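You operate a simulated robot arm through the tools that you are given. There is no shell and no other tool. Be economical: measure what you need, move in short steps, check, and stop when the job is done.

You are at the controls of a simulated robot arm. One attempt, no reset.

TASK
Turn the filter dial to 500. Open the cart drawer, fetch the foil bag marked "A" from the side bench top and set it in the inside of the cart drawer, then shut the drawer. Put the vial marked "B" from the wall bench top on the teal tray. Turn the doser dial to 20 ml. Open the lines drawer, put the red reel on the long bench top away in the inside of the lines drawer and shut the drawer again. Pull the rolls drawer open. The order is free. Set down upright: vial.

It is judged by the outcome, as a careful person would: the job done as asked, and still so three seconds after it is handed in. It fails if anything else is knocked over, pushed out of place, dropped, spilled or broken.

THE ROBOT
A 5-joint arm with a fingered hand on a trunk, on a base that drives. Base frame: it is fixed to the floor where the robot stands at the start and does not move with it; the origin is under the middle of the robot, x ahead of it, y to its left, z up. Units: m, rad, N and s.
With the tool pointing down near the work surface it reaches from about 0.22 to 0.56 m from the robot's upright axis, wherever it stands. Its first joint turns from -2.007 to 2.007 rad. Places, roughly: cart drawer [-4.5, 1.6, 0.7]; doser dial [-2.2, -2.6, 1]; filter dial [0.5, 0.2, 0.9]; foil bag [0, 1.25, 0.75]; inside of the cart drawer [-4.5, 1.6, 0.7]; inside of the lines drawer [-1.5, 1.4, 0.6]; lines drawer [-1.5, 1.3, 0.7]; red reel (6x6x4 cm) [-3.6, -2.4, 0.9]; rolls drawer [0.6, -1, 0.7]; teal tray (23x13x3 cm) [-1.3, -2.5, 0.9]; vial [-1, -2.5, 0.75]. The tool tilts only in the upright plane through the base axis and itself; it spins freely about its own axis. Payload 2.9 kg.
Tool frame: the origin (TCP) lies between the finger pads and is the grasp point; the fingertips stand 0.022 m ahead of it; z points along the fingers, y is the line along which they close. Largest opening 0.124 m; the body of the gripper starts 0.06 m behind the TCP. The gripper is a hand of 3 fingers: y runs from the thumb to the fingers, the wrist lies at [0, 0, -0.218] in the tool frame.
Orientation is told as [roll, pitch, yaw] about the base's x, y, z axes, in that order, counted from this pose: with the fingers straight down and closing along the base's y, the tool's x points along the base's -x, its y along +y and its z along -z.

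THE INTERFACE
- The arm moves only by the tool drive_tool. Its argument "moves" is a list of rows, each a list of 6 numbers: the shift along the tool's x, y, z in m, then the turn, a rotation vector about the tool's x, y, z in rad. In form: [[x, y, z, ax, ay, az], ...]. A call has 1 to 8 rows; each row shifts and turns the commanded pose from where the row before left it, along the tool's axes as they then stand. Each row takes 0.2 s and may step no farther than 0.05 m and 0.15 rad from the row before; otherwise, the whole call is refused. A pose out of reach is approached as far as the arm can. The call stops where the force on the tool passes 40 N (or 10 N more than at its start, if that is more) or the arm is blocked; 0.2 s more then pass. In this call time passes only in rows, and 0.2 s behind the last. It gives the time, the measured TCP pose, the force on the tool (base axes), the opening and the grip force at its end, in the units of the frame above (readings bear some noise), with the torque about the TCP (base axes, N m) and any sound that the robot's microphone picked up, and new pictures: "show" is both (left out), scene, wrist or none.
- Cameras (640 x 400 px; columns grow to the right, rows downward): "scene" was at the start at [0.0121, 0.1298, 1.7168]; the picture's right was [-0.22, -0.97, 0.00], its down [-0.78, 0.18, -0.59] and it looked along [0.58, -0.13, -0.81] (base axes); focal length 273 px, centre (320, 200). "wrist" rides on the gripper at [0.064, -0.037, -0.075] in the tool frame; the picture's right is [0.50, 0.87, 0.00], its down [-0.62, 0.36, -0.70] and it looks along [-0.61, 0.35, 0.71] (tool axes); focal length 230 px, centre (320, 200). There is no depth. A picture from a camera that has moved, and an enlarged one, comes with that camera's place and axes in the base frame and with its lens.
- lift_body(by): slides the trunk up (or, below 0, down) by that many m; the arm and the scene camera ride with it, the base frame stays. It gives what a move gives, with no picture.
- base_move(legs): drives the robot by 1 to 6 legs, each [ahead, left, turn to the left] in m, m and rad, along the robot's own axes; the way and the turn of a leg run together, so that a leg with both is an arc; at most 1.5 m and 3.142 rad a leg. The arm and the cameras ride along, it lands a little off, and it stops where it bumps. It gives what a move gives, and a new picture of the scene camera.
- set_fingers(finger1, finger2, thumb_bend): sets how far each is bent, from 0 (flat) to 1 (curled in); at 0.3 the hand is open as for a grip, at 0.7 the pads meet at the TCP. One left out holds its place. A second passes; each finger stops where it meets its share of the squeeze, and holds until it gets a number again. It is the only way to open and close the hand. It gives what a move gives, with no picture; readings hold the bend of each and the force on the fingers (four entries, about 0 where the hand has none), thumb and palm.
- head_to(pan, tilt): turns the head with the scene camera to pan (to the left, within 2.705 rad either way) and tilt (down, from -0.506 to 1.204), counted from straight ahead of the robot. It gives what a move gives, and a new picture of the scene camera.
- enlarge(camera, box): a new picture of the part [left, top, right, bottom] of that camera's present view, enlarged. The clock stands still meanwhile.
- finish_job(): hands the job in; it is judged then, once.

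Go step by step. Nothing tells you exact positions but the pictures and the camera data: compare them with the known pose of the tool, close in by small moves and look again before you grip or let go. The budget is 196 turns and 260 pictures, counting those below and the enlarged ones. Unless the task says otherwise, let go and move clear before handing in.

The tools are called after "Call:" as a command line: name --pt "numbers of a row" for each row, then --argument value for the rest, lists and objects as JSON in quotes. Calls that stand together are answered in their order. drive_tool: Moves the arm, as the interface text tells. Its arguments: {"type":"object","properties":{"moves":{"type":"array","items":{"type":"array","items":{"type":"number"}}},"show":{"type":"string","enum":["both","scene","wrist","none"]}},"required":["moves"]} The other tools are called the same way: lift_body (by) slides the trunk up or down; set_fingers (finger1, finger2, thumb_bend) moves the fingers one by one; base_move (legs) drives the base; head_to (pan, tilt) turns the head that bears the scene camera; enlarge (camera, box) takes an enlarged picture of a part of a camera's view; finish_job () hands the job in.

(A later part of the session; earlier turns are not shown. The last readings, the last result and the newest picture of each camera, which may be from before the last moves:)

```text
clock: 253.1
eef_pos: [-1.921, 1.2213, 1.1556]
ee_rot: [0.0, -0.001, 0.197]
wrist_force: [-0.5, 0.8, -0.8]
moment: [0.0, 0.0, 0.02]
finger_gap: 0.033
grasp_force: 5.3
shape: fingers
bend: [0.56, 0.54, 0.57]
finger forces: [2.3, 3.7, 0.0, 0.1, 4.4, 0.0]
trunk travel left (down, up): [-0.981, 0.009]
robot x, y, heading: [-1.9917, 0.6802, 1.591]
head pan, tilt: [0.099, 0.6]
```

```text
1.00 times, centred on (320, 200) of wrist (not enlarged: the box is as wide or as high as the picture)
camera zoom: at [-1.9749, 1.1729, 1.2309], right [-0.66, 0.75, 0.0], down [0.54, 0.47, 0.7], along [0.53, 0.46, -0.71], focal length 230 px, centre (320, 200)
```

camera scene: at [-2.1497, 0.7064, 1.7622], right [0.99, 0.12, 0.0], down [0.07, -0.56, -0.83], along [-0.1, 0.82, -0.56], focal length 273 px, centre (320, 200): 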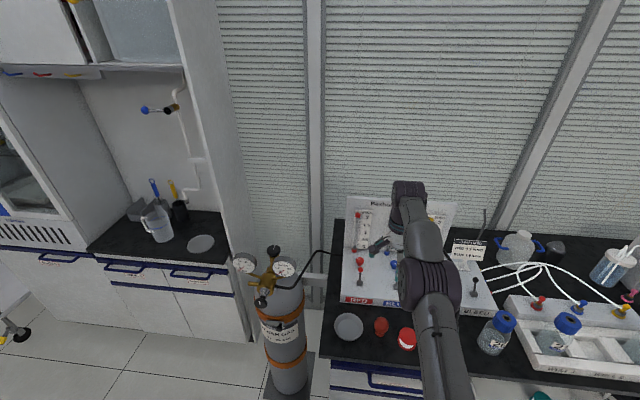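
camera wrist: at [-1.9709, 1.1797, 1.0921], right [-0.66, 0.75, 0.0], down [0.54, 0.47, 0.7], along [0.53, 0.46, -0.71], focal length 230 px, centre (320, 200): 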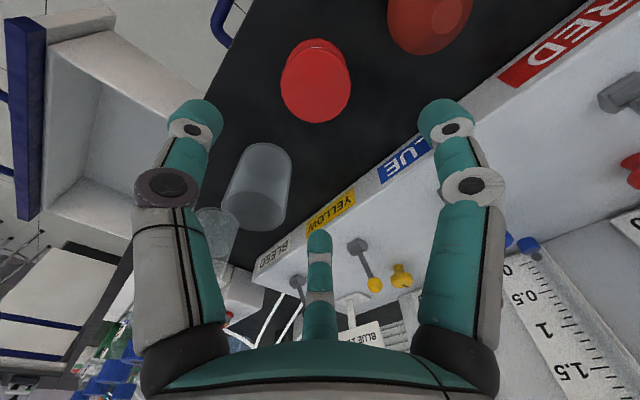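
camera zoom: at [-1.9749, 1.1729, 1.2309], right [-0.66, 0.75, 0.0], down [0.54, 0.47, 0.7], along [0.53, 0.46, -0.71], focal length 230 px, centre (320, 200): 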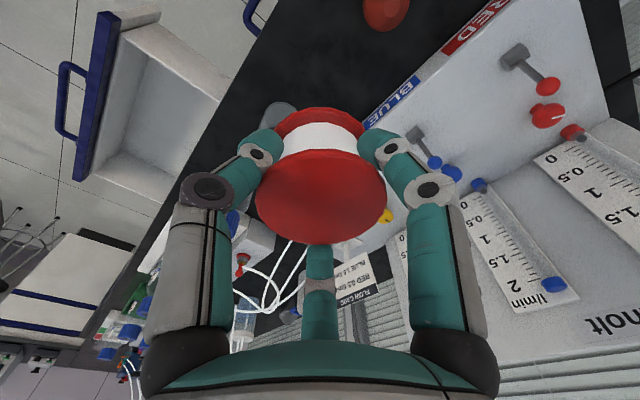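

The reel is lifted. I'll carry it over the open drawer's empty left part.

Call:
base_move --legs '[[-0.3, 0, -0.018], [0, -0.32, 0], [0.11, 0, 0]]'

Call:
enlarge --camera "wrist" --box '[0, 0, 640, 400]'

```text
clock: 257.7
eef_pos: [-1.5855, 1.0269, 1.157]
ee_rot: [0.002, 0.0, 0.177]
wrist_force: [0.2, 0.7, -0.7]
moment: [-0.03, 0.0, 0.01]
finger_gap: 0.0329
grasp_force: 5.6
shape: fingers
bend: [0.56, 0.54, 0.57]
finger forces: [2.4, 3.7, 0.0, 0.0, 4.4, 0.0]
trunk travel left (down, up): [-0.981, 0.009]
robot x, y, heading: [-1.6687, 0.4896, 1.566]
head pan, tilt: [0.099, 0.6]
camera scene: at [-1.8237, 0.517, 1.9003], right [1.0, 0.1, 0.0], down [0.05, -0.56, -0.83], along [-0.08, 0.82, -0.56], focal length 273 px, centre (320, 200)
```

scene: 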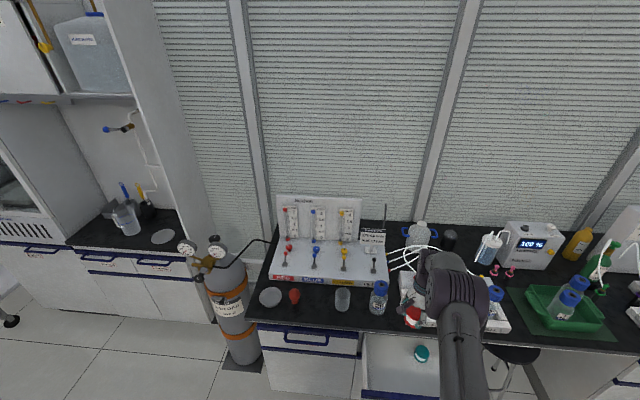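

```text
1.00 times, centred on (320, 200) of wrist (not enlarged: the box is as wide or as high as the picture)
camera zoom: at [-1.6399, 0.9802, 1.2314], right [-0.64, 0.77, 0.0], down [0.55, 0.46, 0.7], along [0.54, 0.45, -0.71], focal length 230 px, centre (320, 200)
```

zoom: 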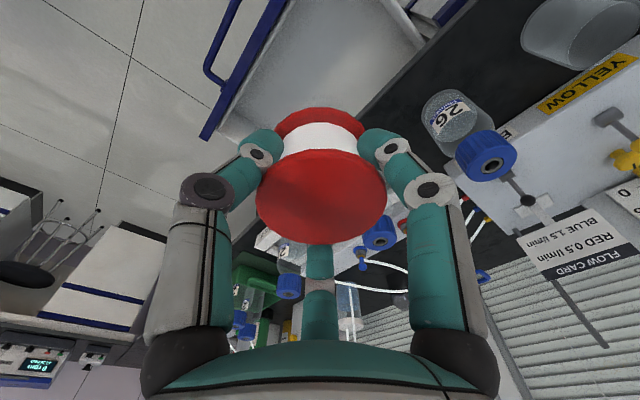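

I'll nudge 3 cm forward to centre in the opening, then lower to just above the drawer rim and look.

Call:
base_move --legs '[[0.03, 0, 0]]'

Call:
lift_body --by -0.3

Call:
head_to --pan -0.05 --tilt 0.95

Call:
enlarge --camera "wrist" --box '[0, 0, 640, 400]'

```text
clock: 258.5
eef_pos: [-1.5853, 1.0525, 1.1582]
ee_rot: [0.004, 0.0, 0.177]
wrist_force: [0.0, -0.4, -0.7]
moment: [0.05, 0.02, 0.0]
finger_gap: 0.0328
grasp_force: 5.7
shape: fingers
bend: [0.56, 0.54, 0.57]
finger forces: [2.4, 3.8, 0.0, 0.1, 4.4, 0.0]
trunk travel left (down, up): [-0.981, 0.009]
robot x, y, heading: [-1.6723, 0.5209, 1.569]
head pan, tilt: [0.099, 0.6]
camera scene: at [-1.8247, 0.5406, 1.9003], right [1.0, 0.1, 0.0], down [0.05, -0.56, -0.83], along [-0.08, 0.82, -0.56], focal length 273 px, centre (320, 200)
```

scene: 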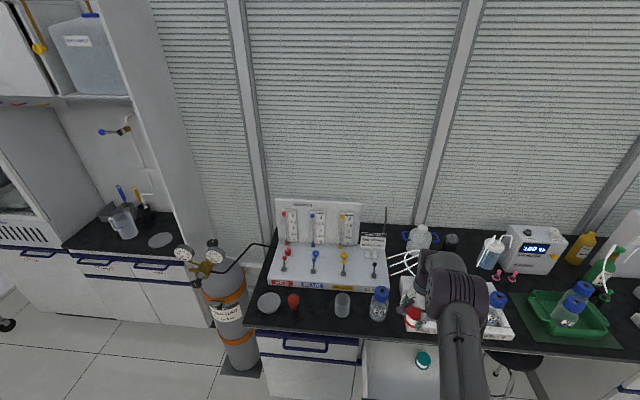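

```text
clock: 261.5
eef_pos: [-1.5844, 1.0583, 0.856]
ee_rot: [-0.001, 0.0, 0.176]
wrist_force: [0.2, -0.3, -1.2]
moment: [0.03, 0.01, 0.0]
finger_gap: 0.0329
grasp_force: 5.2
shape: fingers
bend: [0.56, 0.54, 0.57]
finger forces: [2.4, 3.7, 0.0, 0.0, 4.4, 0.0]
trunk travel left (down, up): [-0.681, 0.309]
robot x, y, heading: [-1.6731, 0.5166, 1.563]
head pan, tilt: [0.099, 0.6]
```

```text
clock: 262.3
eef_pos: [-1.5858, 1.0584, 0.8577]
ee_rot: [0.0, -0.001, 0.176]
wrist_force: [0.7, -0.4, -0.9]
moment: [0.02, 0.01, -0.02]
finger_gap: 0.033
grasp_force: 5.3
shape: fingers
bend: [0.56, 0.54, 0.57]
finger forces: [2.4, 3.8, 0.0, 0.0, 4.5, 0.1]
trunk travel left (down, up): [-0.681, 0.309]
robot x, y, heading: [-1.6695, 0.5205, 1.568]
head pan, tilt: [-0.051, 0.949]
camera scene: at [-1.8121, 0.533, 1.5719], right [1.0, -0.05, 0.0], down [-0.04, -0.81, -0.58], along [0.03, 0.58, -0.81], focal length 273 px, centre (320, 200)
```

scene: 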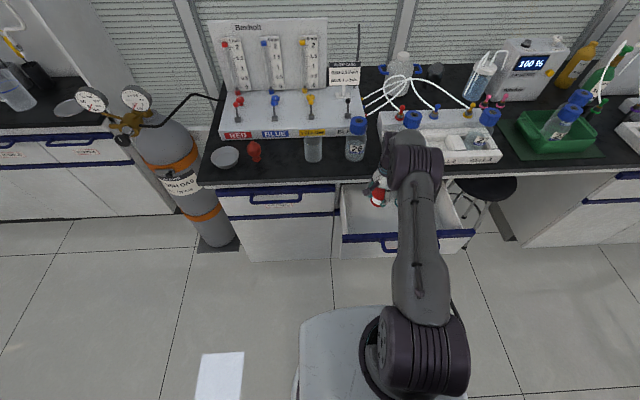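

```text
1.00 times, centred on (320, 200) of wrist (not enlarged: the box is as wide or as high as the picture)
camera zoom: at [-1.6402, 1.0108, 0.9309], right [-0.64, 0.77, 0.0], down [0.55, 0.46, 0.7], along [0.54, 0.45, -0.71], focal length 230 px, centre (320, 200)
```

zoom: 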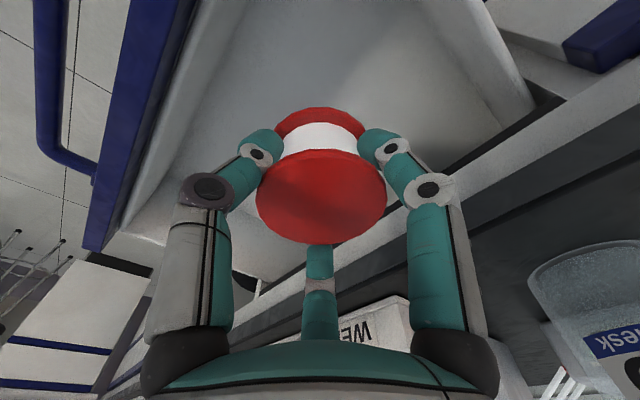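

The reel is centred in the opening. I'll lower on into the drawer, watching the force.

Call:
lift_body --by -0.11

Call:
lift_body --by -0.03

Call:
enlarge --camera "wrist" --box '[0, 0, 640, 400]'

```text
clock: 263.7
eef_pos: [-1.5853, 1.0569, 0.7459]
ee_rot: [0.001, 0.0, 0.176]
wrist_force: [0.3, 0.1, -1.4]
moment: [0.0, 0.01, -0.03]
finger_gap: 0.0327
grasp_force: 5.1
shape: fingers
bend: [0.56, 0.54, 0.57]
finger forces: [2.4, 3.7, 0.1, 0.0, 4.4, 0.0]
trunk travel left (down, up): [-0.571, 0.419]
robot x, y, heading: [-1.6742, 0.5173, 1.569]
head pan, tilt: [-0.051, 0.949]
```

```text
clock: 264.5
eef_pos: [-1.5845, 1.0575, 0.7159]
ee_rot: [0.0, 0.002, 0.175]
wrist_force: [0.3, 1.3, -1.0]
moment: [0.02, 0.02, 0.0]
finger_gap: 0.0328
grasp_force: 5.2
shape: fingers
bend: [0.56, 0.54, 0.57]
finger forces: [2.4, 3.7, 0.0, 0.1, 4.5, 0.0]
trunk travel left (down, up): [-0.541, 0.449]
robot x, y, heading: [-1.6753, 0.5197, 1.566]
head pan, tilt: [-0.051, 0.949]
```

```text
1.00 times, centred on (320, 200) of wrist (not enlarged: the box is as wide or as high as the picture)
camera zoom: at [-1.6402, 1.0107, 0.791], right [-0.64, 0.77, 0.0], down [0.55, 0.46, 0.7], along [0.54, 0.45, -0.71], focal length 230 px, centre (320, 200)
```

zoom: 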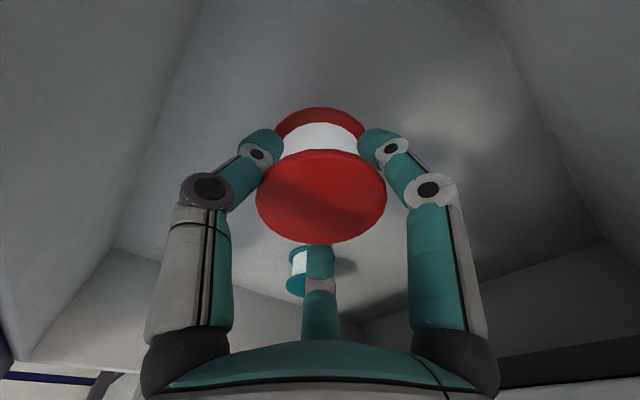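

Call:
lift_body --by -0.025

Call:
lift_body --by -0.012

Call:
enlarge --camera "wrist" --box '[0, 0, 640, 400]'

```text
clock: 265.2
eef_pos: [-1.5853, 1.0579, 0.6917]
ee_rot: [-0.001, 0.001, 0.177]
wrist_force: [-0.7, -0.6, -0.9]
moment: [-0.03, 0.01, -0.02]
finger_gap: 0.0327
grasp_force: 5.1
shape: fingers
bend: [0.56, 0.54, 0.57]
finger forces: [2.3, 3.6, 0.0, 0.0, 4.4, 0.0]
trunk travel left (down, up): [-0.516, 0.474]
robot x, y, heading: [-1.6688, 0.5177, 1.564]
head pan, tilt: [-0.051, 0.949]
```

```text
clock: 265.8
eef_pos: [-1.5855, 1.058, 0.679]
ee_rot: [0.0, 0.0, 0.177]
wrist_force: [0.4, 0.0, -0.5]
moment: [0.01, 0.0, -0.01]
finger_gap: 0.0329
grasp_force: 5.1
shape: fingers
bend: [0.56, 0.54, 0.57]
finger forces: [2.4, 3.8, 0.1, 0.0, 4.5, 0.1]
trunk travel left (down, up): [-0.504, 0.486]
robot x, y, heading: [-1.6737, 0.5157, 1.567]
head pan, tilt: [-0.051, 0.949]
```

```text
1.00 times, centred on (320, 200) of wrist (not enlarged: the box is as wide or as high as the picture)
camera zoom: at [-1.6402, 1.0107, 0.754], right [-0.64, 0.77, 0.0], down [0.55, 0.46, 0.7], along [0.54, 0.45, -0.71], focal length 230 px, centre (320, 200)
```

zoom: 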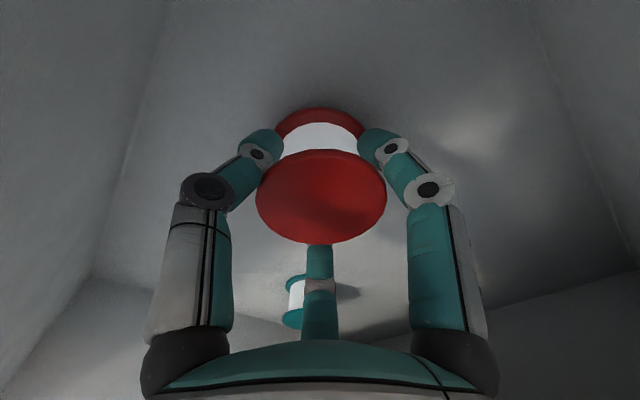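

Call:
lift_body --by -0.012

Call:
lift_body --by -0.006

```text
clock: 266.4
eef_pos: [-1.5857, 1.057, 0.6677]
ee_rot: [0.002, 0.0, 0.177]
wrist_force: [0.6, -0.2, 2.2]
moment: [0.08, 0.0, 0.0]
finger_gap: 0.0328
grasp_force: 5.7
shape: fingers
bend: [0.56, 0.54, 0.57]
finger forces: [2.7, 3.9, 0.0, 0.1, 5.0, 0.0]
trunk travel left (down, up): [-0.492, 0.498]
robot x, y, heading: [-1.6724, 0.5204, 1.569]
head pan, tilt: [-0.051, 0.949]
```

```text
clock: 266.9
eef_pos: [-1.5845, 1.0589, 0.662]
ee_rot: [0.002, -0.001, 0.176]
wrist_force: [0.8, 0.2, 11.8]
moment: [0.08, -0.08, 0.02]
finger_gap: 0.0324
grasp_force: 8.0
shape: fingers
bend: [0.56, 0.54, 0.58]
finger forces: [4.5, 6.7, 0.0, 0.0, 4.4, 0.0]
trunk travel left (down, up): [-0.486, 0.504]
robot x, y, heading: [-1.6753, 0.5177, 1.566]
head pan, tilt: [-0.051, 0.949]
```

The reel rests on the drawer floor. I'll open, lift out and check.

Call:
set_fingers --finger1 0.4 --finger2 0.4 --thumb_bend 0.4

Call:
lift_body --by 0.3

Call:
enlarge --camera "wrist" --box '[0, 0, 640, 400]'

```text
clock: 267.9
eef_pos: [-1.5843, 1.0583, 0.6625]
ee_rot: [0.0, -0.001, 0.177]
wrist_force: [-0.3, -0.5, 0.1]
moment: [0.0, 0.02, 0.0]
finger_gap: 0.0768
grasp_force: 0.1
shape: fingers
bend: [0.4, 0.4, 0.4]
finger forces: [0.1, 0.0, 0.1, 0.1, 0.0, 0.0]
trunk travel left (down, up): [-0.486, 0.504]
robot x, y, heading: [-1.6725, 0.5193, 1.563]
head pan, tilt: [-0.051, 0.949]
```

```text
clock: 270.9
eef_pos: [-1.5849, 1.0588, 0.9623]
ee_rot: [0.001, 0.001, 0.177]
wrist_force: [-0.7, 0.1, -1.1]
moment: [0.01, -0.04, 0.02]
finger_gap: 0.0768
grasp_force: 0.0
shape: fingers
bend: [0.4, 0.4, 0.4]
finger forces: [0.0, 0.0, 0.0, 0.0, 0.0, 0.1]
trunk travel left (down, up): [-0.786, 0.204]
robot x, y, heading: [-1.6744, 0.5176, 1.564]
head pan, tilt: [-0.051, 0.949]
```

```text
1.00 times, centred on (320, 200) of wrist (not enlarged: the box is as wide or as high as the picture)
camera zoom: at [-1.6402, 1.0107, 1.036], right [-0.64, 0.77, 0.0], down [0.55, 0.46, 0.7], along [0.54, 0.45, -0.71], focal length 230 px, centre (320, 200)
```

zoom: 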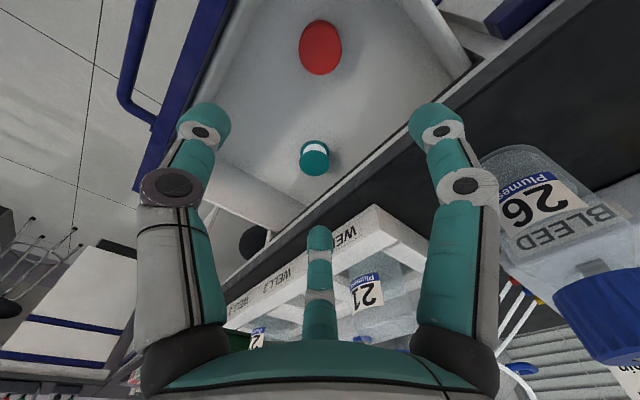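

The reel is in the LINES drawer. Now I'll back off, make a fist, tilt the tool forward, and push the drawer shut at its middle.

Call:
base_move --legs '[[-0.37, 0, 0.003], [0, -0.1, 0]]'

Call:
set_fingers --finger1 0.7 --finger2 0.7 --thumb_bend 0.7

Call:
lift_body --by -0.26

Call:
drive_tool --pt "0 0 0 -0.1427 -0.0255 0" --pt "0 0 0 -0.1427 -0.0255 0" --pt "0 0 0 -0.1427 -0.0255 0" --pt "0 0 0 -0.1427 -0.0255 0"

```text
clock: 274.1
eef_pos: [-1.4829, 0.6882, 0.9614]
ee_rot: [0.0, 0.001, 0.168]
wrist_force: [-0.4, -0.8, 0.3]
moment: [0.04, 0.0, 0.02]
finger_gap: 0.0769
grasp_force: 0.1
shape: fingers
bend: [0.4, 0.4, 0.4]
finger forces: [0.0, 0.1, 0.0, 0.0, 0.1, 0.1]
trunk travel left (down, up): [-0.786, 0.204]
robot x, y, heading: [-1.5746, 0.1516, 1.558]
head pan, tilt: [-0.051, 0.949]
camera scene: at [-1.7133, 0.1651, 1.6769], right [1.0, -0.06, 0.0], down [-0.05, -0.81, -0.58], along [0.03, 0.58, -0.81], focal length 273 px, centre (320, 200)
```

scene: 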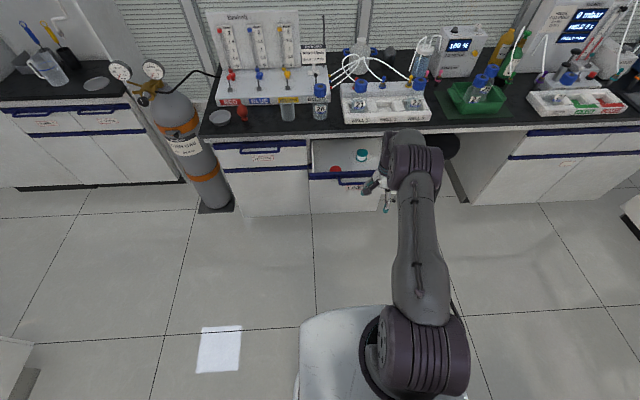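

```text
clock: 275.1
eef_pos: [-1.4833, 0.6893, 0.9614]
ee_rot: [0.0, 0.0, 0.168]
wrist_force: [0.9, 0.2, 0.3]
moment: [0.01, -0.02, -0.01]
finger_gap: 0.0
grasp_force: 0.0
shape: fingers
bend: [0.69, 0.69, 0.7]
finger forces: [0.0, 0.0, 0.0, 0.0, 0.1, 0.0]
trunk travel left (down, up): [-0.786, 0.204]
robot x, y, heading: [-1.575, 0.1514, 1.561]
head pan, tilt: [-0.051, 0.949]
```

```text
clock: 277.7
eef_pos: [-1.4833, 0.6882, 0.7009]
ee_rot: [0.0, 0.001, 0.171]
wrist_force: [0.2, -0.1, -0.6]
moment: [-0.04, -0.01, 0.0]
finger_gap: 0.0001
grasp_force: 0.2
shape: fingers
bend: [0.69, 0.69, 0.7]
finger forces: [0.1, 0.1, 0.1, 0.0, 0.0, 0.1]
trunk travel left (down, up): [-0.526, 0.464]
robot x, y, heading: [-1.5727, 0.1516, 1.561]
head pan, tilt: [-0.051, 0.949]
```

```text
clock: 278.7
eef_pos: [-1.5401, 0.6942, 0.7024]
ee_rot: [0.566, -0.123, 0.125]
wrist_force: [0.1, 0.0, 0.5]
moment: [-0.01, -0.01, 0.0]
finger_gap: 0.0001
grasp_force: 0.1
shape: fingers
bend: [0.69, 0.69, 0.7]
finger forces: [0.0, 0.0, 0.0, 0.0, 0.0, 0.0]
out of reach, approached as far as the arm can: row 1, 2, 3, 4
trunk travel left (down, up): [-0.526, 0.464]
robot x, y, heading: [-1.5741, 0.1491, 1.561]
head pan, tilt: [-0.051, 0.949]
camera scene: at [-1.7136, 0.1651, 1.4168], right [1.0, -0.06, 0.0], down [-0.05, -0.81, -0.58], along [0.04, 0.58, -0.81], focal length 273 px, centre (320, 200)
camera wrist: at [-1.5977, 0.6166, 0.7368], right [-0.64, 0.66, 0.4], down [0.52, -0.01, 0.85], along [0.57, 0.75, -0.33], focal length 230 px, centre (320, 200)
```

scene: 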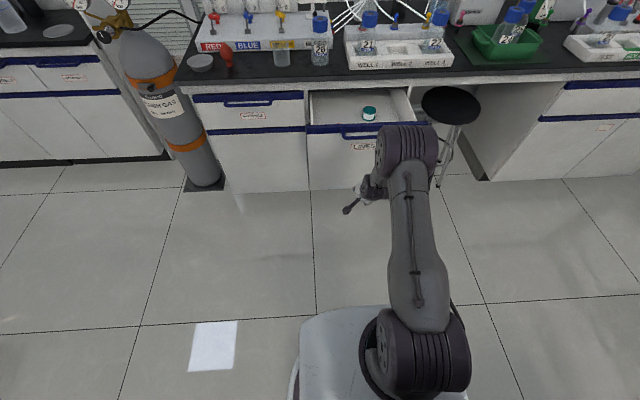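
wrist: 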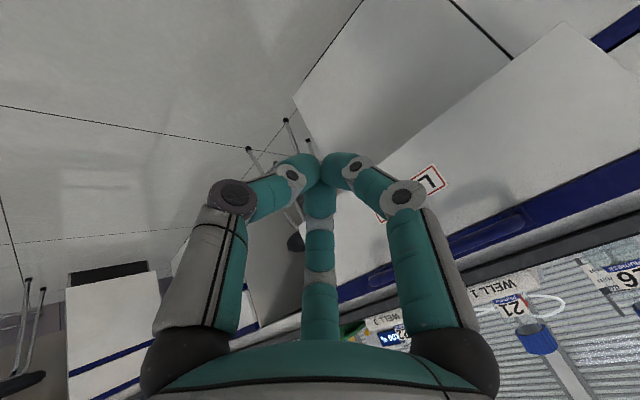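

Call:
base_move --legs '[[0, -0.05, 0], [0.33, 0, 0]]'

```text
clock: 281.4
eef_pos: [-1.4801, 1.023, 0.7019]
ee_rot: [0.566, -0.124, 0.116]
wrist_force: [0.0, 0.7, 0.7]
moment: [0.02, 0.0, 0.01]
finger_gap: 0.0
grasp_force: 0.1
shape: fingers
bend: [0.69, 0.7, 0.7]
finger forces: [0.1, 0.0, 0.0, 0.0, 0.0, 0.1]
trunk travel left (down, up): [-0.526, 0.464]
robot x, y, heading: [-1.5172, 0.4763, 1.554]
head pan, tilt: [-0.051, 0.949]
camera scene: at [-1.6598, 0.4939, 1.4168], right [1.0, -0.07, 0.0], down [-0.06, -0.81, -0.58], along [0.04, 0.58, -0.81], focal length 273 px, centre (320, 200)
```

scene: 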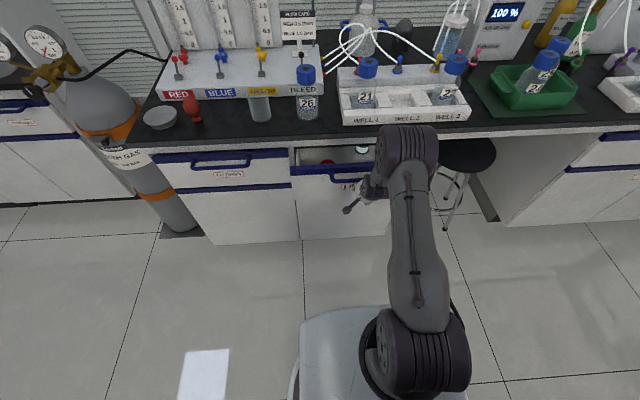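

The drawer is closing smoothly. I'll push further.

Call:
base_move --legs '[[0.08, 0, 0]]'

Call:
enlarge --camera "scene" --box '[200, 100, 460, 262]'

```text
clock: 282.5
eef_pos: [-1.4794, 1.1031, 0.701]
ee_rot: [0.566, -0.124, 0.113]
wrist_force: [0.4, 0.2, -0.6]
moment: [-0.02, 0.03, -0.02]
finger_gap: 0.0002
grasp_force: 0.1
shape: fingers
bend: [0.69, 0.7, 0.7]
finger forces: [0.0, 0.0, 0.1, 0.0, 0.0, 0.0]
trunk travel left (down, up): [-0.526, 0.464]
robot x, y, heading: [-1.5178, 0.5537, 1.551]
head pan, tilt: [-0.051, 0.949]
camera scene: at [-1.6583, 0.5744, 1.4168], right [1.0, -0.07, 0.0], down [-0.06, -0.81, -0.58], along [0.04, 0.58, -0.81], focal length 273 px, centre (320, 200)
```

scene: 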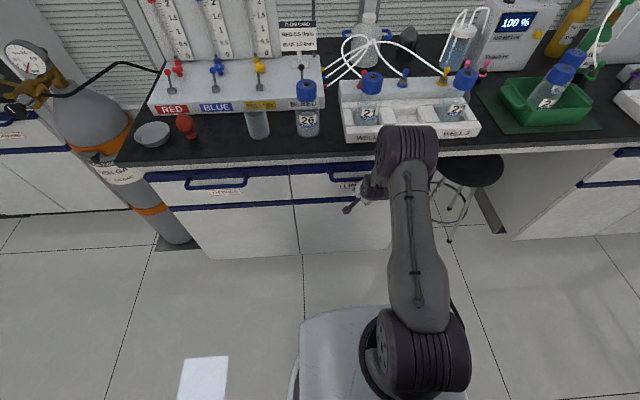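

```text
2.46 times, centred on (330, 181) of scene
camera zoom: at [-1.6583, 0.5744, 1.4168], right [1.0, -0.07, 0.0], down [-0.06, -0.81, -0.58], along [0.04, 0.58, -0.81], focal length 671 px, centre (295, 247)
```

zoom: 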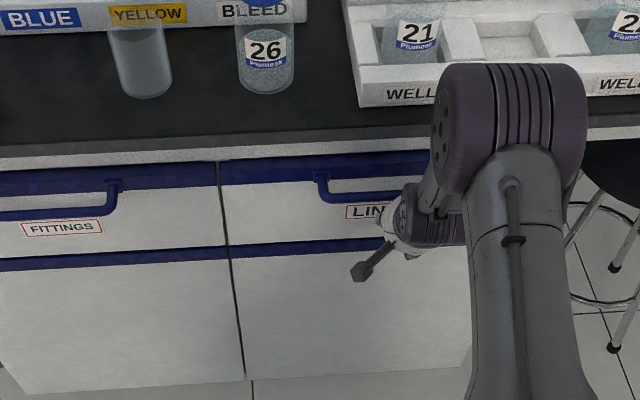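

Call:
base_move --legs '[[0.03, 0, 0]]'

Call:
enlarge --camera "scene" --box '[200, 100, 460, 262]'

```text
clock: 283.3
eef_pos: [-1.4789, 1.1131, 0.6945]
ee_rot: [0.538, -0.118, 0.113]
wrist_force: [-0.2, -5.4, -1.3]
moment: [0.27, 0.01, -0.08]
finger_gap: 0.0002
grasp_force: 2.5
shape: fingers
bend: [0.69, 0.7, 0.7]
finger forces: [0.0, 4.8, 0.1, 0.0, 0.0, 0.0]
trunk travel left (down, up): [-0.526, 0.464]
robot x, y, heading: [-1.5177, 0.5783, 1.55]
head pan, tilt: [-0.051, 0.949]
stopped in leg 1: the force on the tool passed its limit at 63 N (the readings are from after the stop); the commanded pose is now the measured one
camera scene: at [-1.658, 0.5927, 1.417], right [1.0, -0.07, 0.0], down [-0.06, -0.81, -0.58], along [0.04, 0.58, -0.81], focal length 273 px, centre (320, 200)
```

scene: 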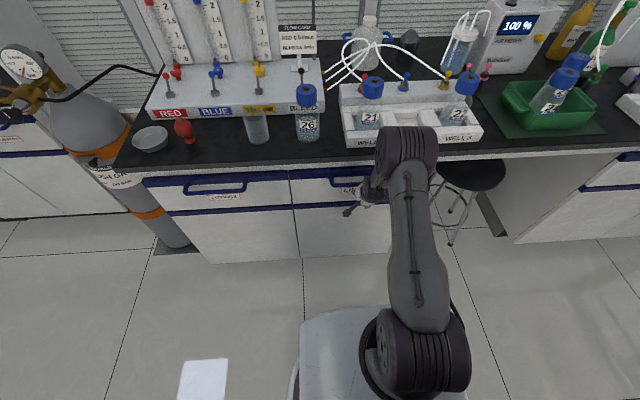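

```text
2.46 times, centred on (330, 181) of scene
camera zoom: at [-1.658, 0.5927, 1.417], right [1.0, -0.07, 0.0], down [-0.06, -0.81, -0.58], along [0.04, 0.58, -0.81], focal length 671 px, centre (295, 247)
```

zoom: 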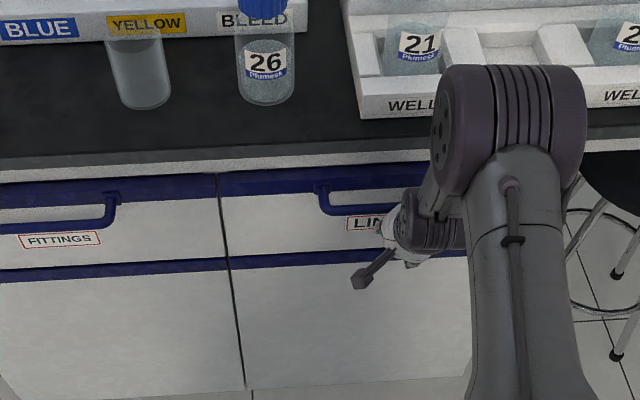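

The LINES drawer is shut flush. Next, the cart drawer: I'll back off, raise, straighten the tool, turn to face −x and drive down the aisle to the cart.

Call:
base_move --legs '[[-0.22, 0, 0]]'

Call:
lift_body --by 0.4

Call:
drive_tool --pt "0 0 0 0.1327 0.0255 0" --pt "0 0 0 0.1327 0.0255 0" --pt "0 0 0 0.1327 0.0255 0" --pt "0 0 0 0.1327 0.0255 0" --show "none"

Call:
base_move --legs '[[0, 0, 1.59], [0, -0.45, 0], [1.3, 0, 0]]'

Call:
head_to --pan -0.35 --tilt 0.5

```text
clock: 285.0
eef_pos: [-1.4816, 0.89, 0.6951]
ee_rot: [0.54, -0.116, 0.109]
wrist_force: [0.8, -0.6, 0.8]
moment: [0.02, -0.03, -0.05]
finger_gap: 0.0
grasp_force: 0.0
shape: fingers
bend: [0.69, 0.7, 0.7]
finger forces: [0.0, 0.0, 0.0, 0.1, 0.1, 0.0]
trunk travel left (down, up): [-0.526, 0.464]
robot x, y, heading: [-1.5214, 0.3537, 1.547]
head pan, tilt: [-0.051, 0.949]
camera scene: at [-1.6626, 0.37, 1.4168], right [1.0, -0.07, 0.0], down [-0.06, -0.81, -0.58], along [0.04, 0.58, -0.81], focal length 273 px, centre (320, 200)
```

scene: 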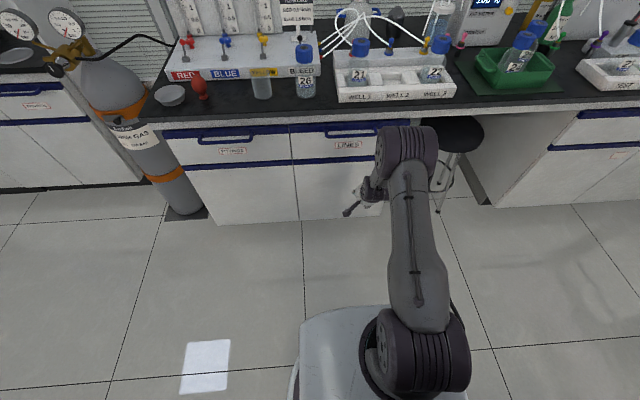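

```text
clock: 288.9
eef_pos: [-1.4812, 0.8907, 1.0945]
ee_rot: [0.537, -0.118, 0.109]
wrist_force: [-0.4, -0.3, -0.3]
moment: [0.01, -0.01, 0.0]
finger_gap: 0.0
grasp_force: 0.1
shape: fingers
bend: [0.69, 0.7, 0.7]
finger forces: [0.1, 0.0, 0.0, 0.0, 0.0, 0.0]
trunk travel left (down, up): [-0.926, 0.064]
robot x, y, heading: [-1.5284, 0.3568, 1.552]
head pan, tilt: [-0.051, 0.949]
```

```text
clock: 289.9
eef_pos: [-1.4815, 0.8914, 1.0948]
ee_rot: [0.009, -0.001, 0.138]
wrist_force: [-0.1, 0.3, -0.7]
moment: [-0.02, 0.0, 0.02]
finger_gap: 0.0
grasp_force: 0.2
shape: fingers
bend: [0.69, 0.7, 0.7]
finger forces: [0.1, 0.0, 0.0, 0.0, 0.1, 0.0]
trunk travel left (down, up): [-0.926, 0.064]
robot x, y, heading: [-1.5198, 0.3519, 1.551]
head pan, tilt: [-0.051, 0.949]
```

```text
clock: 302.6
eef_pos: [-3.3653, 0.8185, 1.0943]
ee_rot: [0.007, -0.001, 1.741]
wrist_force: [0.6, -0.6, 0.3]
moment: [-0.01, -0.03, -0.01]
finger_gap: 0.0
grasp_force: 0.1
shape: fingers
bend: [0.69, 0.7, 0.7]
finger forces: [0.0, 0.1, 0.0, 0.0, 0.0, 0.0]
trunk travel left (down, up): [-0.926, 0.064]
robot x, y, heading: [-2.8274, 0.7936, -3.134]
head pan, tilt: [-0.051, 0.949]
camera scene: at [-2.8382, 0.6543, 1.8168], right [0.04, 1.0, 0.0], down [0.81, -0.03, -0.58], along [-0.58, 0.02, -0.81], focal length 273 px, centre (320, 200)
```

scene: 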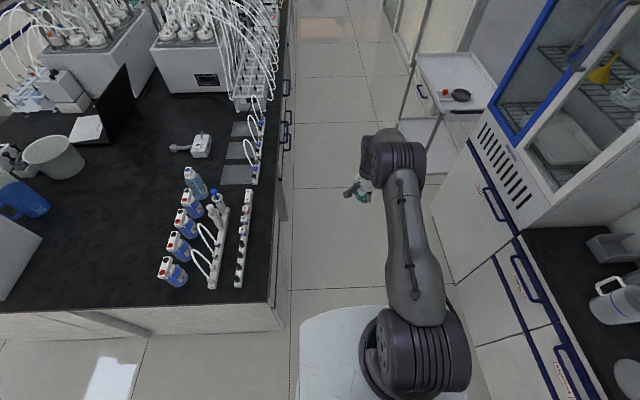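

```text
clock: 303.6
eef_pos: [-3.3651, 0.818, 1.0969]
ee_rot: [0.008, -0.002, 1.741]
wrist_force: [0.8, -0.1, 0.7]
moment: [-0.01, 0.02, -0.01]
finger_gap: 0.0
grasp_force: 0.2
shape: fingers
bend: [0.69, 0.7, 0.7]
finger forces: [0.0, 0.0, 0.0, 0.0, 0.0, 0.0]
trunk travel left (down, up): [-0.926, 0.064]
robot x, y, heading: [-2.8263, 0.791, -3.132]
head pan, tilt: [-0.351, 0.499]
camera scene: at [-2.8514, 0.6817, 1.8542], right [0.33, 0.94, 0.0], down [0.45, -0.16, -0.88], along [-0.83, 0.29, -0.48], focal length 273 px, centre (320, 200)
```

scene: 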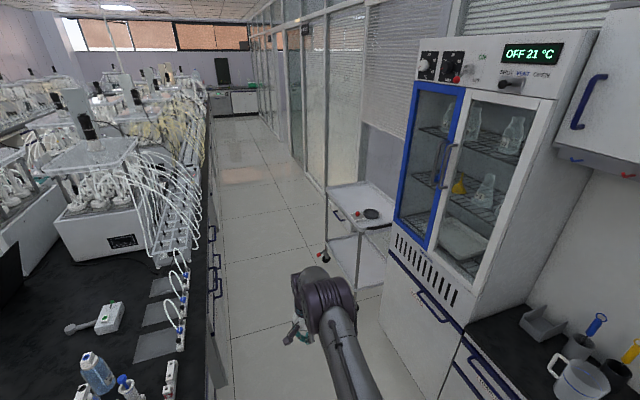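

Call:
enlarge --camera "scene" --box '[290, 160, 410, 290]'

```text
3.08 times, centred on (350, 225) of scene
camera zoom: at [-2.8514, 0.6817, 1.8542], right [0.33, 0.94, 0.0], down [0.45, -0.16, -0.88], along [-0.83, 0.29, -0.48], focal length 839 px, centre (228, 123)
```

zoom: 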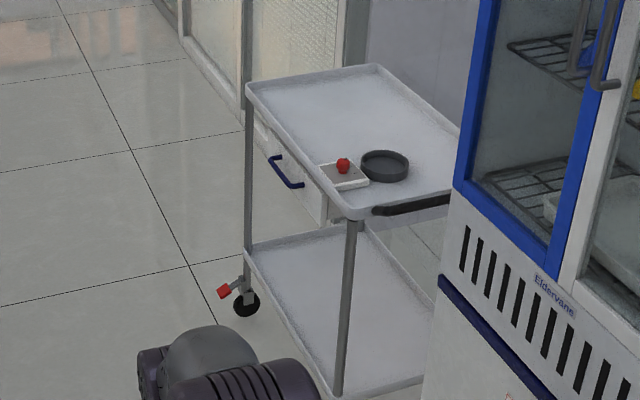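

The cart's drawer faces the aisle (−y), its handle at about (-4.52, 1.42, 0.72). The aisle is narrow, so I'll stand beside it facing −x and pull with a vertical hand. Driving there for a close look.

Call:
base_move --legs '[[1.12, 0, 0], [0, -0.25, 0]]'

Call:
head_to --pan -0.55 --tilt 0.95

Call:
enlarge --camera "scene" --box '[240, 100, 400, 260]'

```text
clock: 310.8
eef_pos: [-4.5172, 1.0307, 1.095]
ee_rot: [0.008, -0.004, 1.764]
wrist_force: [0.3, 0.0, -0.5]
moment: [0.03, -0.01, 0.04]
finger_gap: 0.0001
grasp_force: 0.1
shape: fingers
bend: [0.69, 0.7, 0.7]
finger forces: [0.0, 0.0, 0.0, 0.1, 0.0, 0.0]
trunk travel left (down, up): [-0.926, 0.064]
robot x, y, heading: [-3.9785, 1.0186, -3.111]
head pan, tilt: [-0.351, 0.499]
camera scene: at [-3.9998, 0.9058, 1.8542], right [0.31, 0.95, 0.0], down [0.45, -0.15, -0.88], along [-0.83, 0.28, -0.48], focal length 273 px, centre (320, 200)
```

scene: 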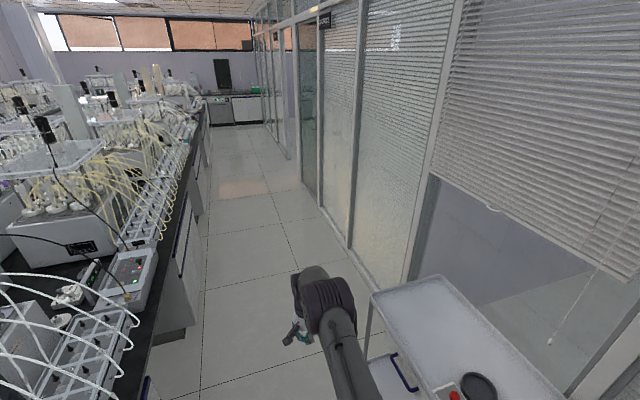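

```text
clock: 311.7
eef_pos: [-4.5158, 1.0313, 1.0955]
ee_rot: [0.009, -0.002, 1.763]
wrist_force: [0.7, 0.6, -0.3]
moment: [0.0, 0.01, 0.01]
finger_gap: 0.0
grasp_force: 0.0
shape: fingers
bend: [0.69, 0.7, 0.7]
finger forces: [0.1, 0.0, 0.1, 0.1, 0.0, 0.1]
trunk travel left (down, up): [-0.926, 0.064]
robot x, y, heading: [-3.9767, 1.0191, -3.113]
head pan, tilt: [-0.55, 0.949]
camera scene: at [-3.9767, 0.9141, 1.8169], right [0.5, 0.87, 0.0], down [0.71, -0.4, -0.58], along [-0.51, 0.29, -0.81], focal length 273 px, centre (320, 200)
```

scene: 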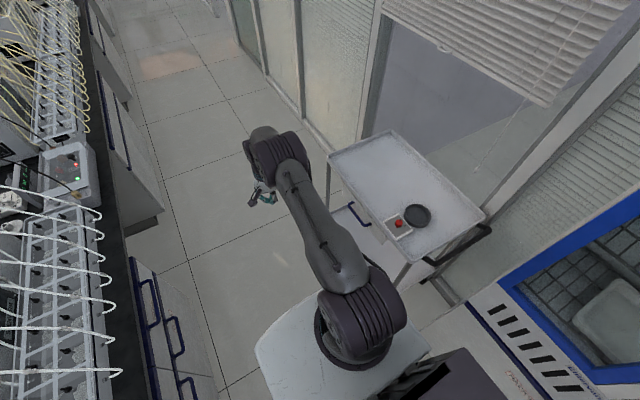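

```text
2.50 times, centred on (320, 180) of scene
camera zoom: at [-3.9767, 0.9141, 1.8169], right [0.5, 0.87, 0.0], down [0.71, -0.4, -0.58], along [-0.51, 0.29, -0.81], focal length 682 px, centre (320, 250)
```

zoom: 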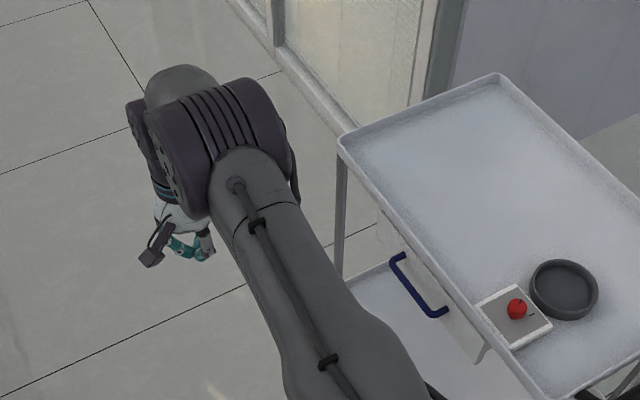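

The handle bar is at about (-4.49, 1.415, 0.739), just outside the tray rim (z ≈ 0.81). I'll place myself right in front of it facing +y, with the hand above, so thumb and fingers can pinch the bar from above and the arm can pull inwards.

Call:
base_move --legs '[[0.53, 0, 0], [0, 0.13, 0], [0, 0, -1.6]]'

Call:
set_fingers --finger1 0.5 --finger2 0.5 --thumb_bend 0.45

Call:
enlarge --camera "wrist" --box '[0, 0, 640, 400]'

```text
clock: 319.5
eef_pos: [-4.4818, 1.4165, 1.0962]
ee_rot: [0.009, -0.002, 0.167]
wrist_force: [0.2, -0.8, 0.9]
moment: [-0.04, 0.0, 0.01]
finger_gap: 0.0
grasp_force: 0.1
shape: fingers
bend: [0.69, 0.7, 0.7]
finger forces: [0.0, 0.0, 0.0, 0.0, 0.1, 0.1]
trunk travel left (down, up): [-0.926, 0.064]
robot x, y, heading: [-4.5094, 0.8794, 1.574]
head pan, tilt: [-0.55, 0.949]
camera scene: at [-4.6139, 0.8809, 1.8168], right [0.85, -0.52, 0.0], down [-0.42, -0.7, -0.58], along [0.3, 0.5, -0.81], focal length 273 px, centre (320, 200)
```

scene: 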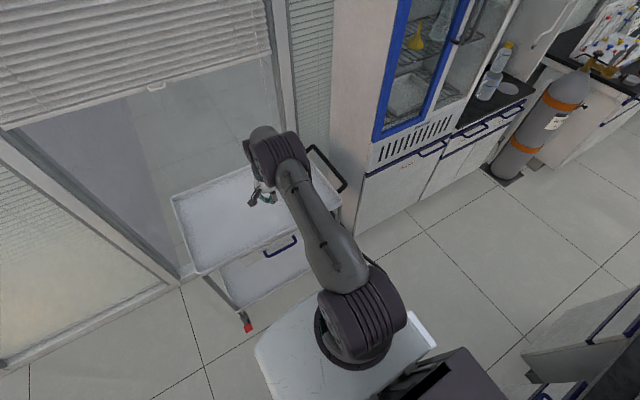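

```text
clock: 320.5
eef_pos: [-4.4809, 1.416, 1.0953]
ee_rot: [0.008, -0.001, 0.166]
wrist_force: [-0.5, -0.5, 0.3]
moment: [0.02, 0.02, -0.01]
finger_gap: 0.056
grasp_force: 0.1
shape: fingers
bend: [0.5, 0.5, 0.45]
finger forces: [0.0, 0.1, 0.1, 0.1, 0.0, 0.0]
trunk travel left (down, up): [-0.926, 0.064]
robot x, y, heading: [-4.5108, 0.8781, 1.579]
head pan, tilt: [-0.55, 0.949]
```

```text
1.00 times, centred on (320, 200) of wrist (not enlarged: the box is as wide or as high as the picture)
camera zoom: at [-4.5372, 1.3686, 1.1695], right [-0.64, 0.77, 0.01], down [0.55, 0.45, 0.71], along [0.54, 0.45, -0.71], focal length 230 px, centre (320, 200)
```

zoom: 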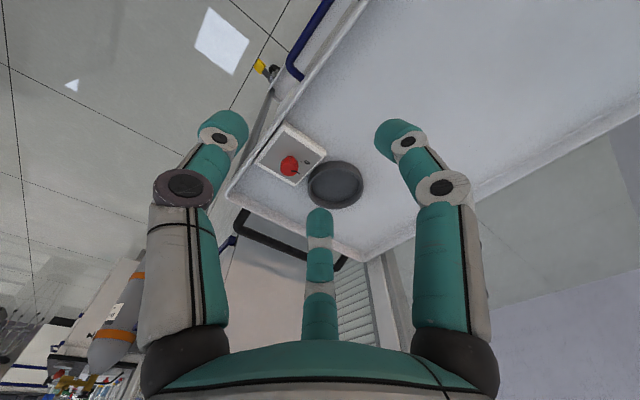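

The tray rim overhangs the handle gap, so a vertical pinch won't fit. I'll come in tilted ~45° from the front: back up, lower, tilt, then advance with the fingers just above the bar.

Call:
base_move --legs '[[-0.15, -0.03, 0]]'

Call:
set_fingers --finger1 0.48 --finger2 0.48 --thumb_bend 0.3

Call:
lift_body --by -0.32

Call:
drive_tool --pt "0.028 0.005 0 0 0 0" --pt "0 0 0 -0.1475 -0.0247 0" --pt "0 0 0 -0.1475 -0.0247 0" --pt "0 0 0 -0.1475 -0.0247 0" --pt "0 0 0 -0.1475 -0.0247 0" --pt "0 0 0 -0.1475 -0.0247 0"

```text
clock: 322.1
eef_pos: [-4.4508, 1.2695, 1.0974]
ee_rot: [0.011, -0.003, 0.163]
wrist_force: [0.0, -0.2, 0.3]
moment: [0.02, -0.01, -0.02]
finger_gap: 0.0564
grasp_force: 0.1
shape: fingers
bend: [0.5, 0.5, 0.45]
finger forces: [0.0, 0.0, 0.0, 0.0, 0.0, 0.0]
trunk travel left (down, up): [-0.926, 0.064]
robot x, y, heading: [-4.4763, 0.7328, 1.576]
head pan, tilt: [-0.55, 0.949]
stopped in leg 1: the robot was blocked; the commanded pose is now the measured one
camera scene: at [-4.5826, 0.7324, 1.8169], right [0.85, -0.52, 0.0], down [-0.42, -0.69, -0.58], along [0.3, 0.5, -0.81], focal length 273 px, centre (320, 200)
```

scene: 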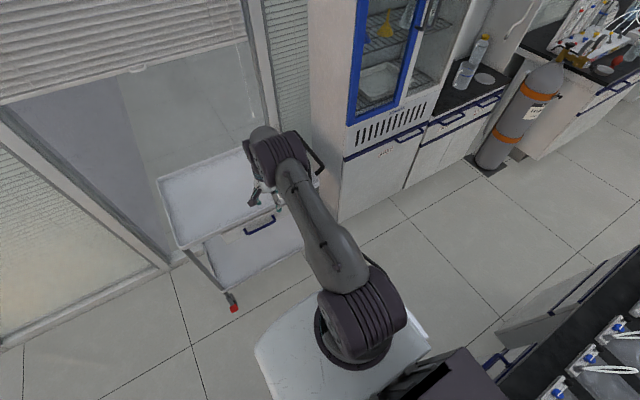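

```text
clock: 323.1
eef_pos: [-4.4499, 1.2702, 1.0961]
ee_rot: [0.009, -0.001, 0.164]
wrist_force: [-0.9, 0.5, 0.0]
moment: [-0.02, -0.02, -0.03]
finger_gap: 0.0805
grasp_force: 0.1
shape: fingers
bend: [0.48, 0.48, 0.3]
finger forces: [0.1, 0.0, 0.0, 0.1, 0.0, 0.1]
trunk travel left (down, up): [-0.926, 0.064]
robot x, y, heading: [-4.4784, 0.7328, 1.574]
head pan, tilt: [-0.55, 0.949]
```

```text
clock: 326.3
eef_pos: [-4.45, 1.2704, 0.7761]
ee_rot: [0.007, -0.002, 0.164]
wrist_force: [-0.7, 0.7, -0.5]
moment: [0.02, -0.02, -0.03]
finger_gap: 0.0805
grasp_force: 0.1
shape: fingers
bend: [0.48, 0.48, 0.3]
finger forces: [0.1, 0.0, 0.0, 0.0, 0.1, 0.0]
trunk travel left (down, up): [-0.606, 0.384]
robot x, y, heading: [-4.4774, 0.7322, 1.577]
head pan, tilt: [-0.55, 0.949]
```

```text
clock: 327.7
eef_pos: [-4.4777, 1.2701, 0.775]
ee_rot: [0.751, -0.111, 0.121]
wrist_force: [0.6, -0.8, 0.2]
moment: [0.06, -0.01, 0.01]
finger_gap: 0.0805
grasp_force: 0.1
shape: fingers
bend: [0.48, 0.48, 0.3]
finger forces: [0.0, 0.0, 0.0, 0.0, 0.0, 0.1]
trunk travel left (down, up): [-0.606, 0.384]
robot x, y, heading: [-4.4753, 0.7339, 1.575]
head pan, tilt: [-0.55, 0.949]
camera scene: at [-4.5831, 0.7357, 1.4968], right [0.85, -0.52, 0.0], down [-0.42, -0.7, -0.58], along [0.3, 0.5, -0.81], focal length 273 px, centre (320, 200)
camera wrist: at [-4.5337, 1.1849, 0.7966], right [-0.64, 0.56, 0.53], down [0.55, -0.15, 0.82], along [0.54, 0.81, -0.21], focal length 230 px, centre (320, 200)
```

scene: 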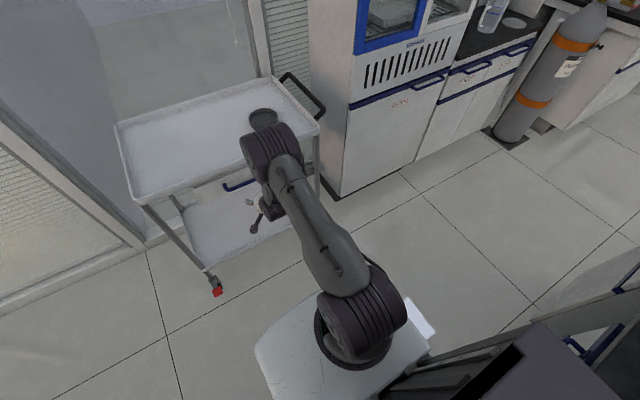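
wrist: 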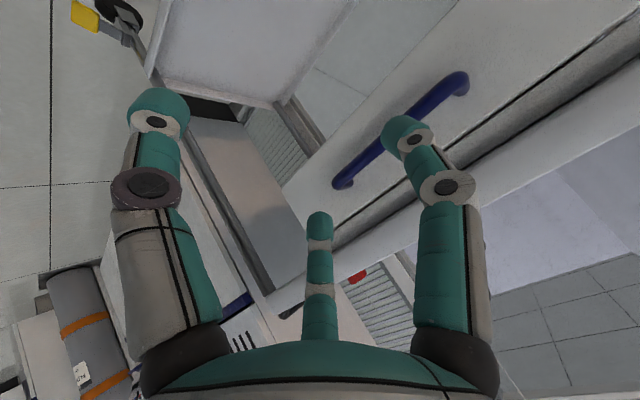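

The bar runs from x −4.42 to −4.56 at z 0.741. I'll drive forward so the fingers go just over it.

Call:
base_move --legs '[[0.125, 0, 0]]'

Call:
enlarge --camera "wrist" --box '[0, 0, 640, 400]'

```text
clock: 328.9
eef_pos: [-4.4781, 1.3948, 0.776]
ee_rot: [0.752, -0.11, 0.122]
wrist_force: [0.4, -10.4, 6.1]
moment: [0.18, -0.17, -0.34]
finger_gap: 0.0804
grasp_force: 5.0
shape: fingers
bend: [0.48, 0.48, 0.3]
finger forces: [0.0, 11.2, 0.0, 0.1, 0.0, 0.0]
trunk travel left (down, up): [-0.606, 0.384]
robot x, y, heading: [-4.4759, 0.8582, 1.575]
head pan, tilt: [-0.55, 0.949]
camera scene: at [-4.5835, 0.8585, 1.4969], right [0.85, -0.52, 0.0], down [-0.42, -0.69, -0.58], along [0.3, 0.5, -0.81], focal length 273 px, centre (320, 200)
```

scene: 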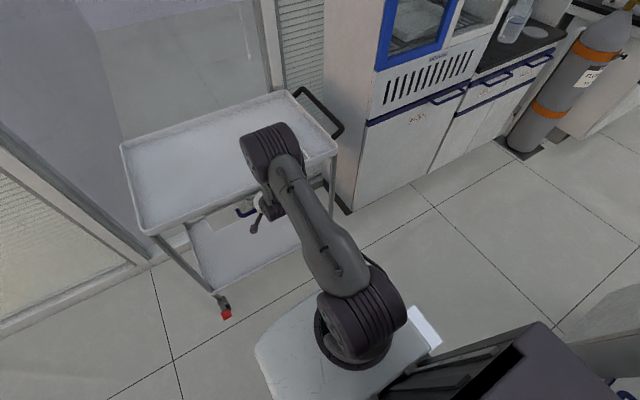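

```text
1.00 times, centred on (320, 200) of wrist (not enlarged: the box is as wide or as high as the picture)
camera zoom: at [-4.5344, 1.3098, 0.7977], right [-0.64, 0.56, 0.53], down [0.55, -0.15, 0.82], along [0.54, 0.81, -0.21], focal length 230 px, centre (320, 200)
```

zoom: 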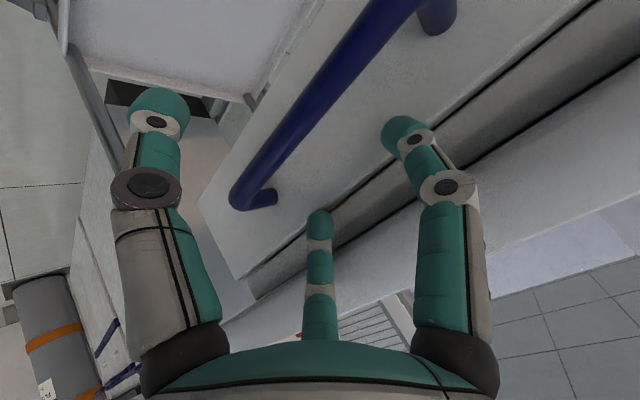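

One fingertip touches the drawer face above the bar. I'll back off 6 mm and lower so the fingers drop behind the bar.

Call:
base_move --legs '[[-0.008, 0, 0]]'

Call:
lift_body --by -0.028

Call:
enlarge --camera "wrist" --box '[0, 0, 640, 400]'

```text
clock: 329.7
eef_pos: [-4.4795, 1.3886, 0.7749]
ee_rot: [0.751, -0.112, 0.123]
wrist_force: [-0.1, 0.2, 0.0]
moment: [0.02, 0.0, 0.03]
finger_gap: 0.0802
grasp_force: 0.0
shape: fingers
bend: [0.48, 0.48, 0.3]
finger forces: [0.0, 0.1, 0.0, 0.0, 0.0, 0.0]
trunk travel left (down, up): [-0.606, 0.384]
robot x, y, heading: [-4.4772, 0.8509, 1.578]
head pan, tilt: [-0.55, 0.949]
camera scene: at [-4.5837, 0.8535, 1.4968], right [0.85, -0.52, 0.0], down [-0.42, -0.7, -0.58], along [0.3, 0.5, -0.81], focal length 273 px, centre (320, 200)
```

scene: 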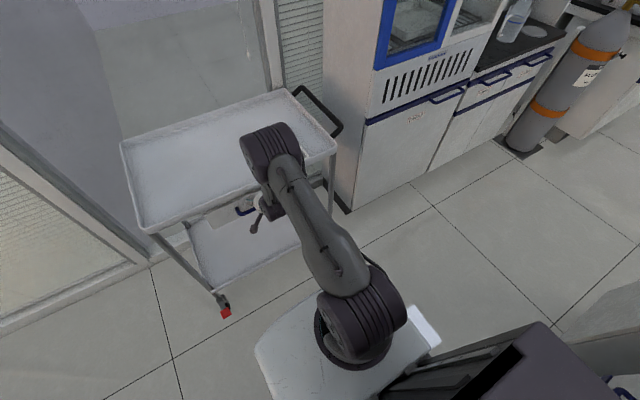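

```text
clock: 330.4
eef_pos: [-4.4779, 1.3891, 0.7464]
ee_rot: [0.75, -0.113, 0.121]
wrist_force: [1.5, 0.6, -0.2]
moment: [0.01, 0.04, -0.02]
finger_gap: 0.081
grasp_force: 0.5
shape: fingers
bend: [0.48, 0.48, 0.3]
finger forces: [0.4, 0.0, 0.1, 0.0, 0.0, 0.0]
trunk travel left (down, up): [-0.578, 0.412]
robot x, y, heading: [-4.481, 0.8526, 1.577]
head pan, tilt: [-0.55, 0.949]
```

```text
1.00 times, centred on (320, 200) of wrist (not enlarged: the box is as wide or as high as the picture)
camera zoom: at [-4.5344, 1.3033, 0.7686], right [-0.64, 0.56, 0.53], down [0.55, -0.15, 0.82], along [0.54, 0.81, -0.21], focal length 230 px, centre (320, 200)
```

zoom: 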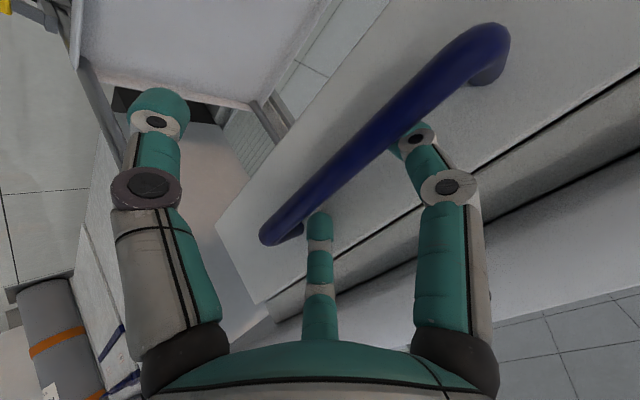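

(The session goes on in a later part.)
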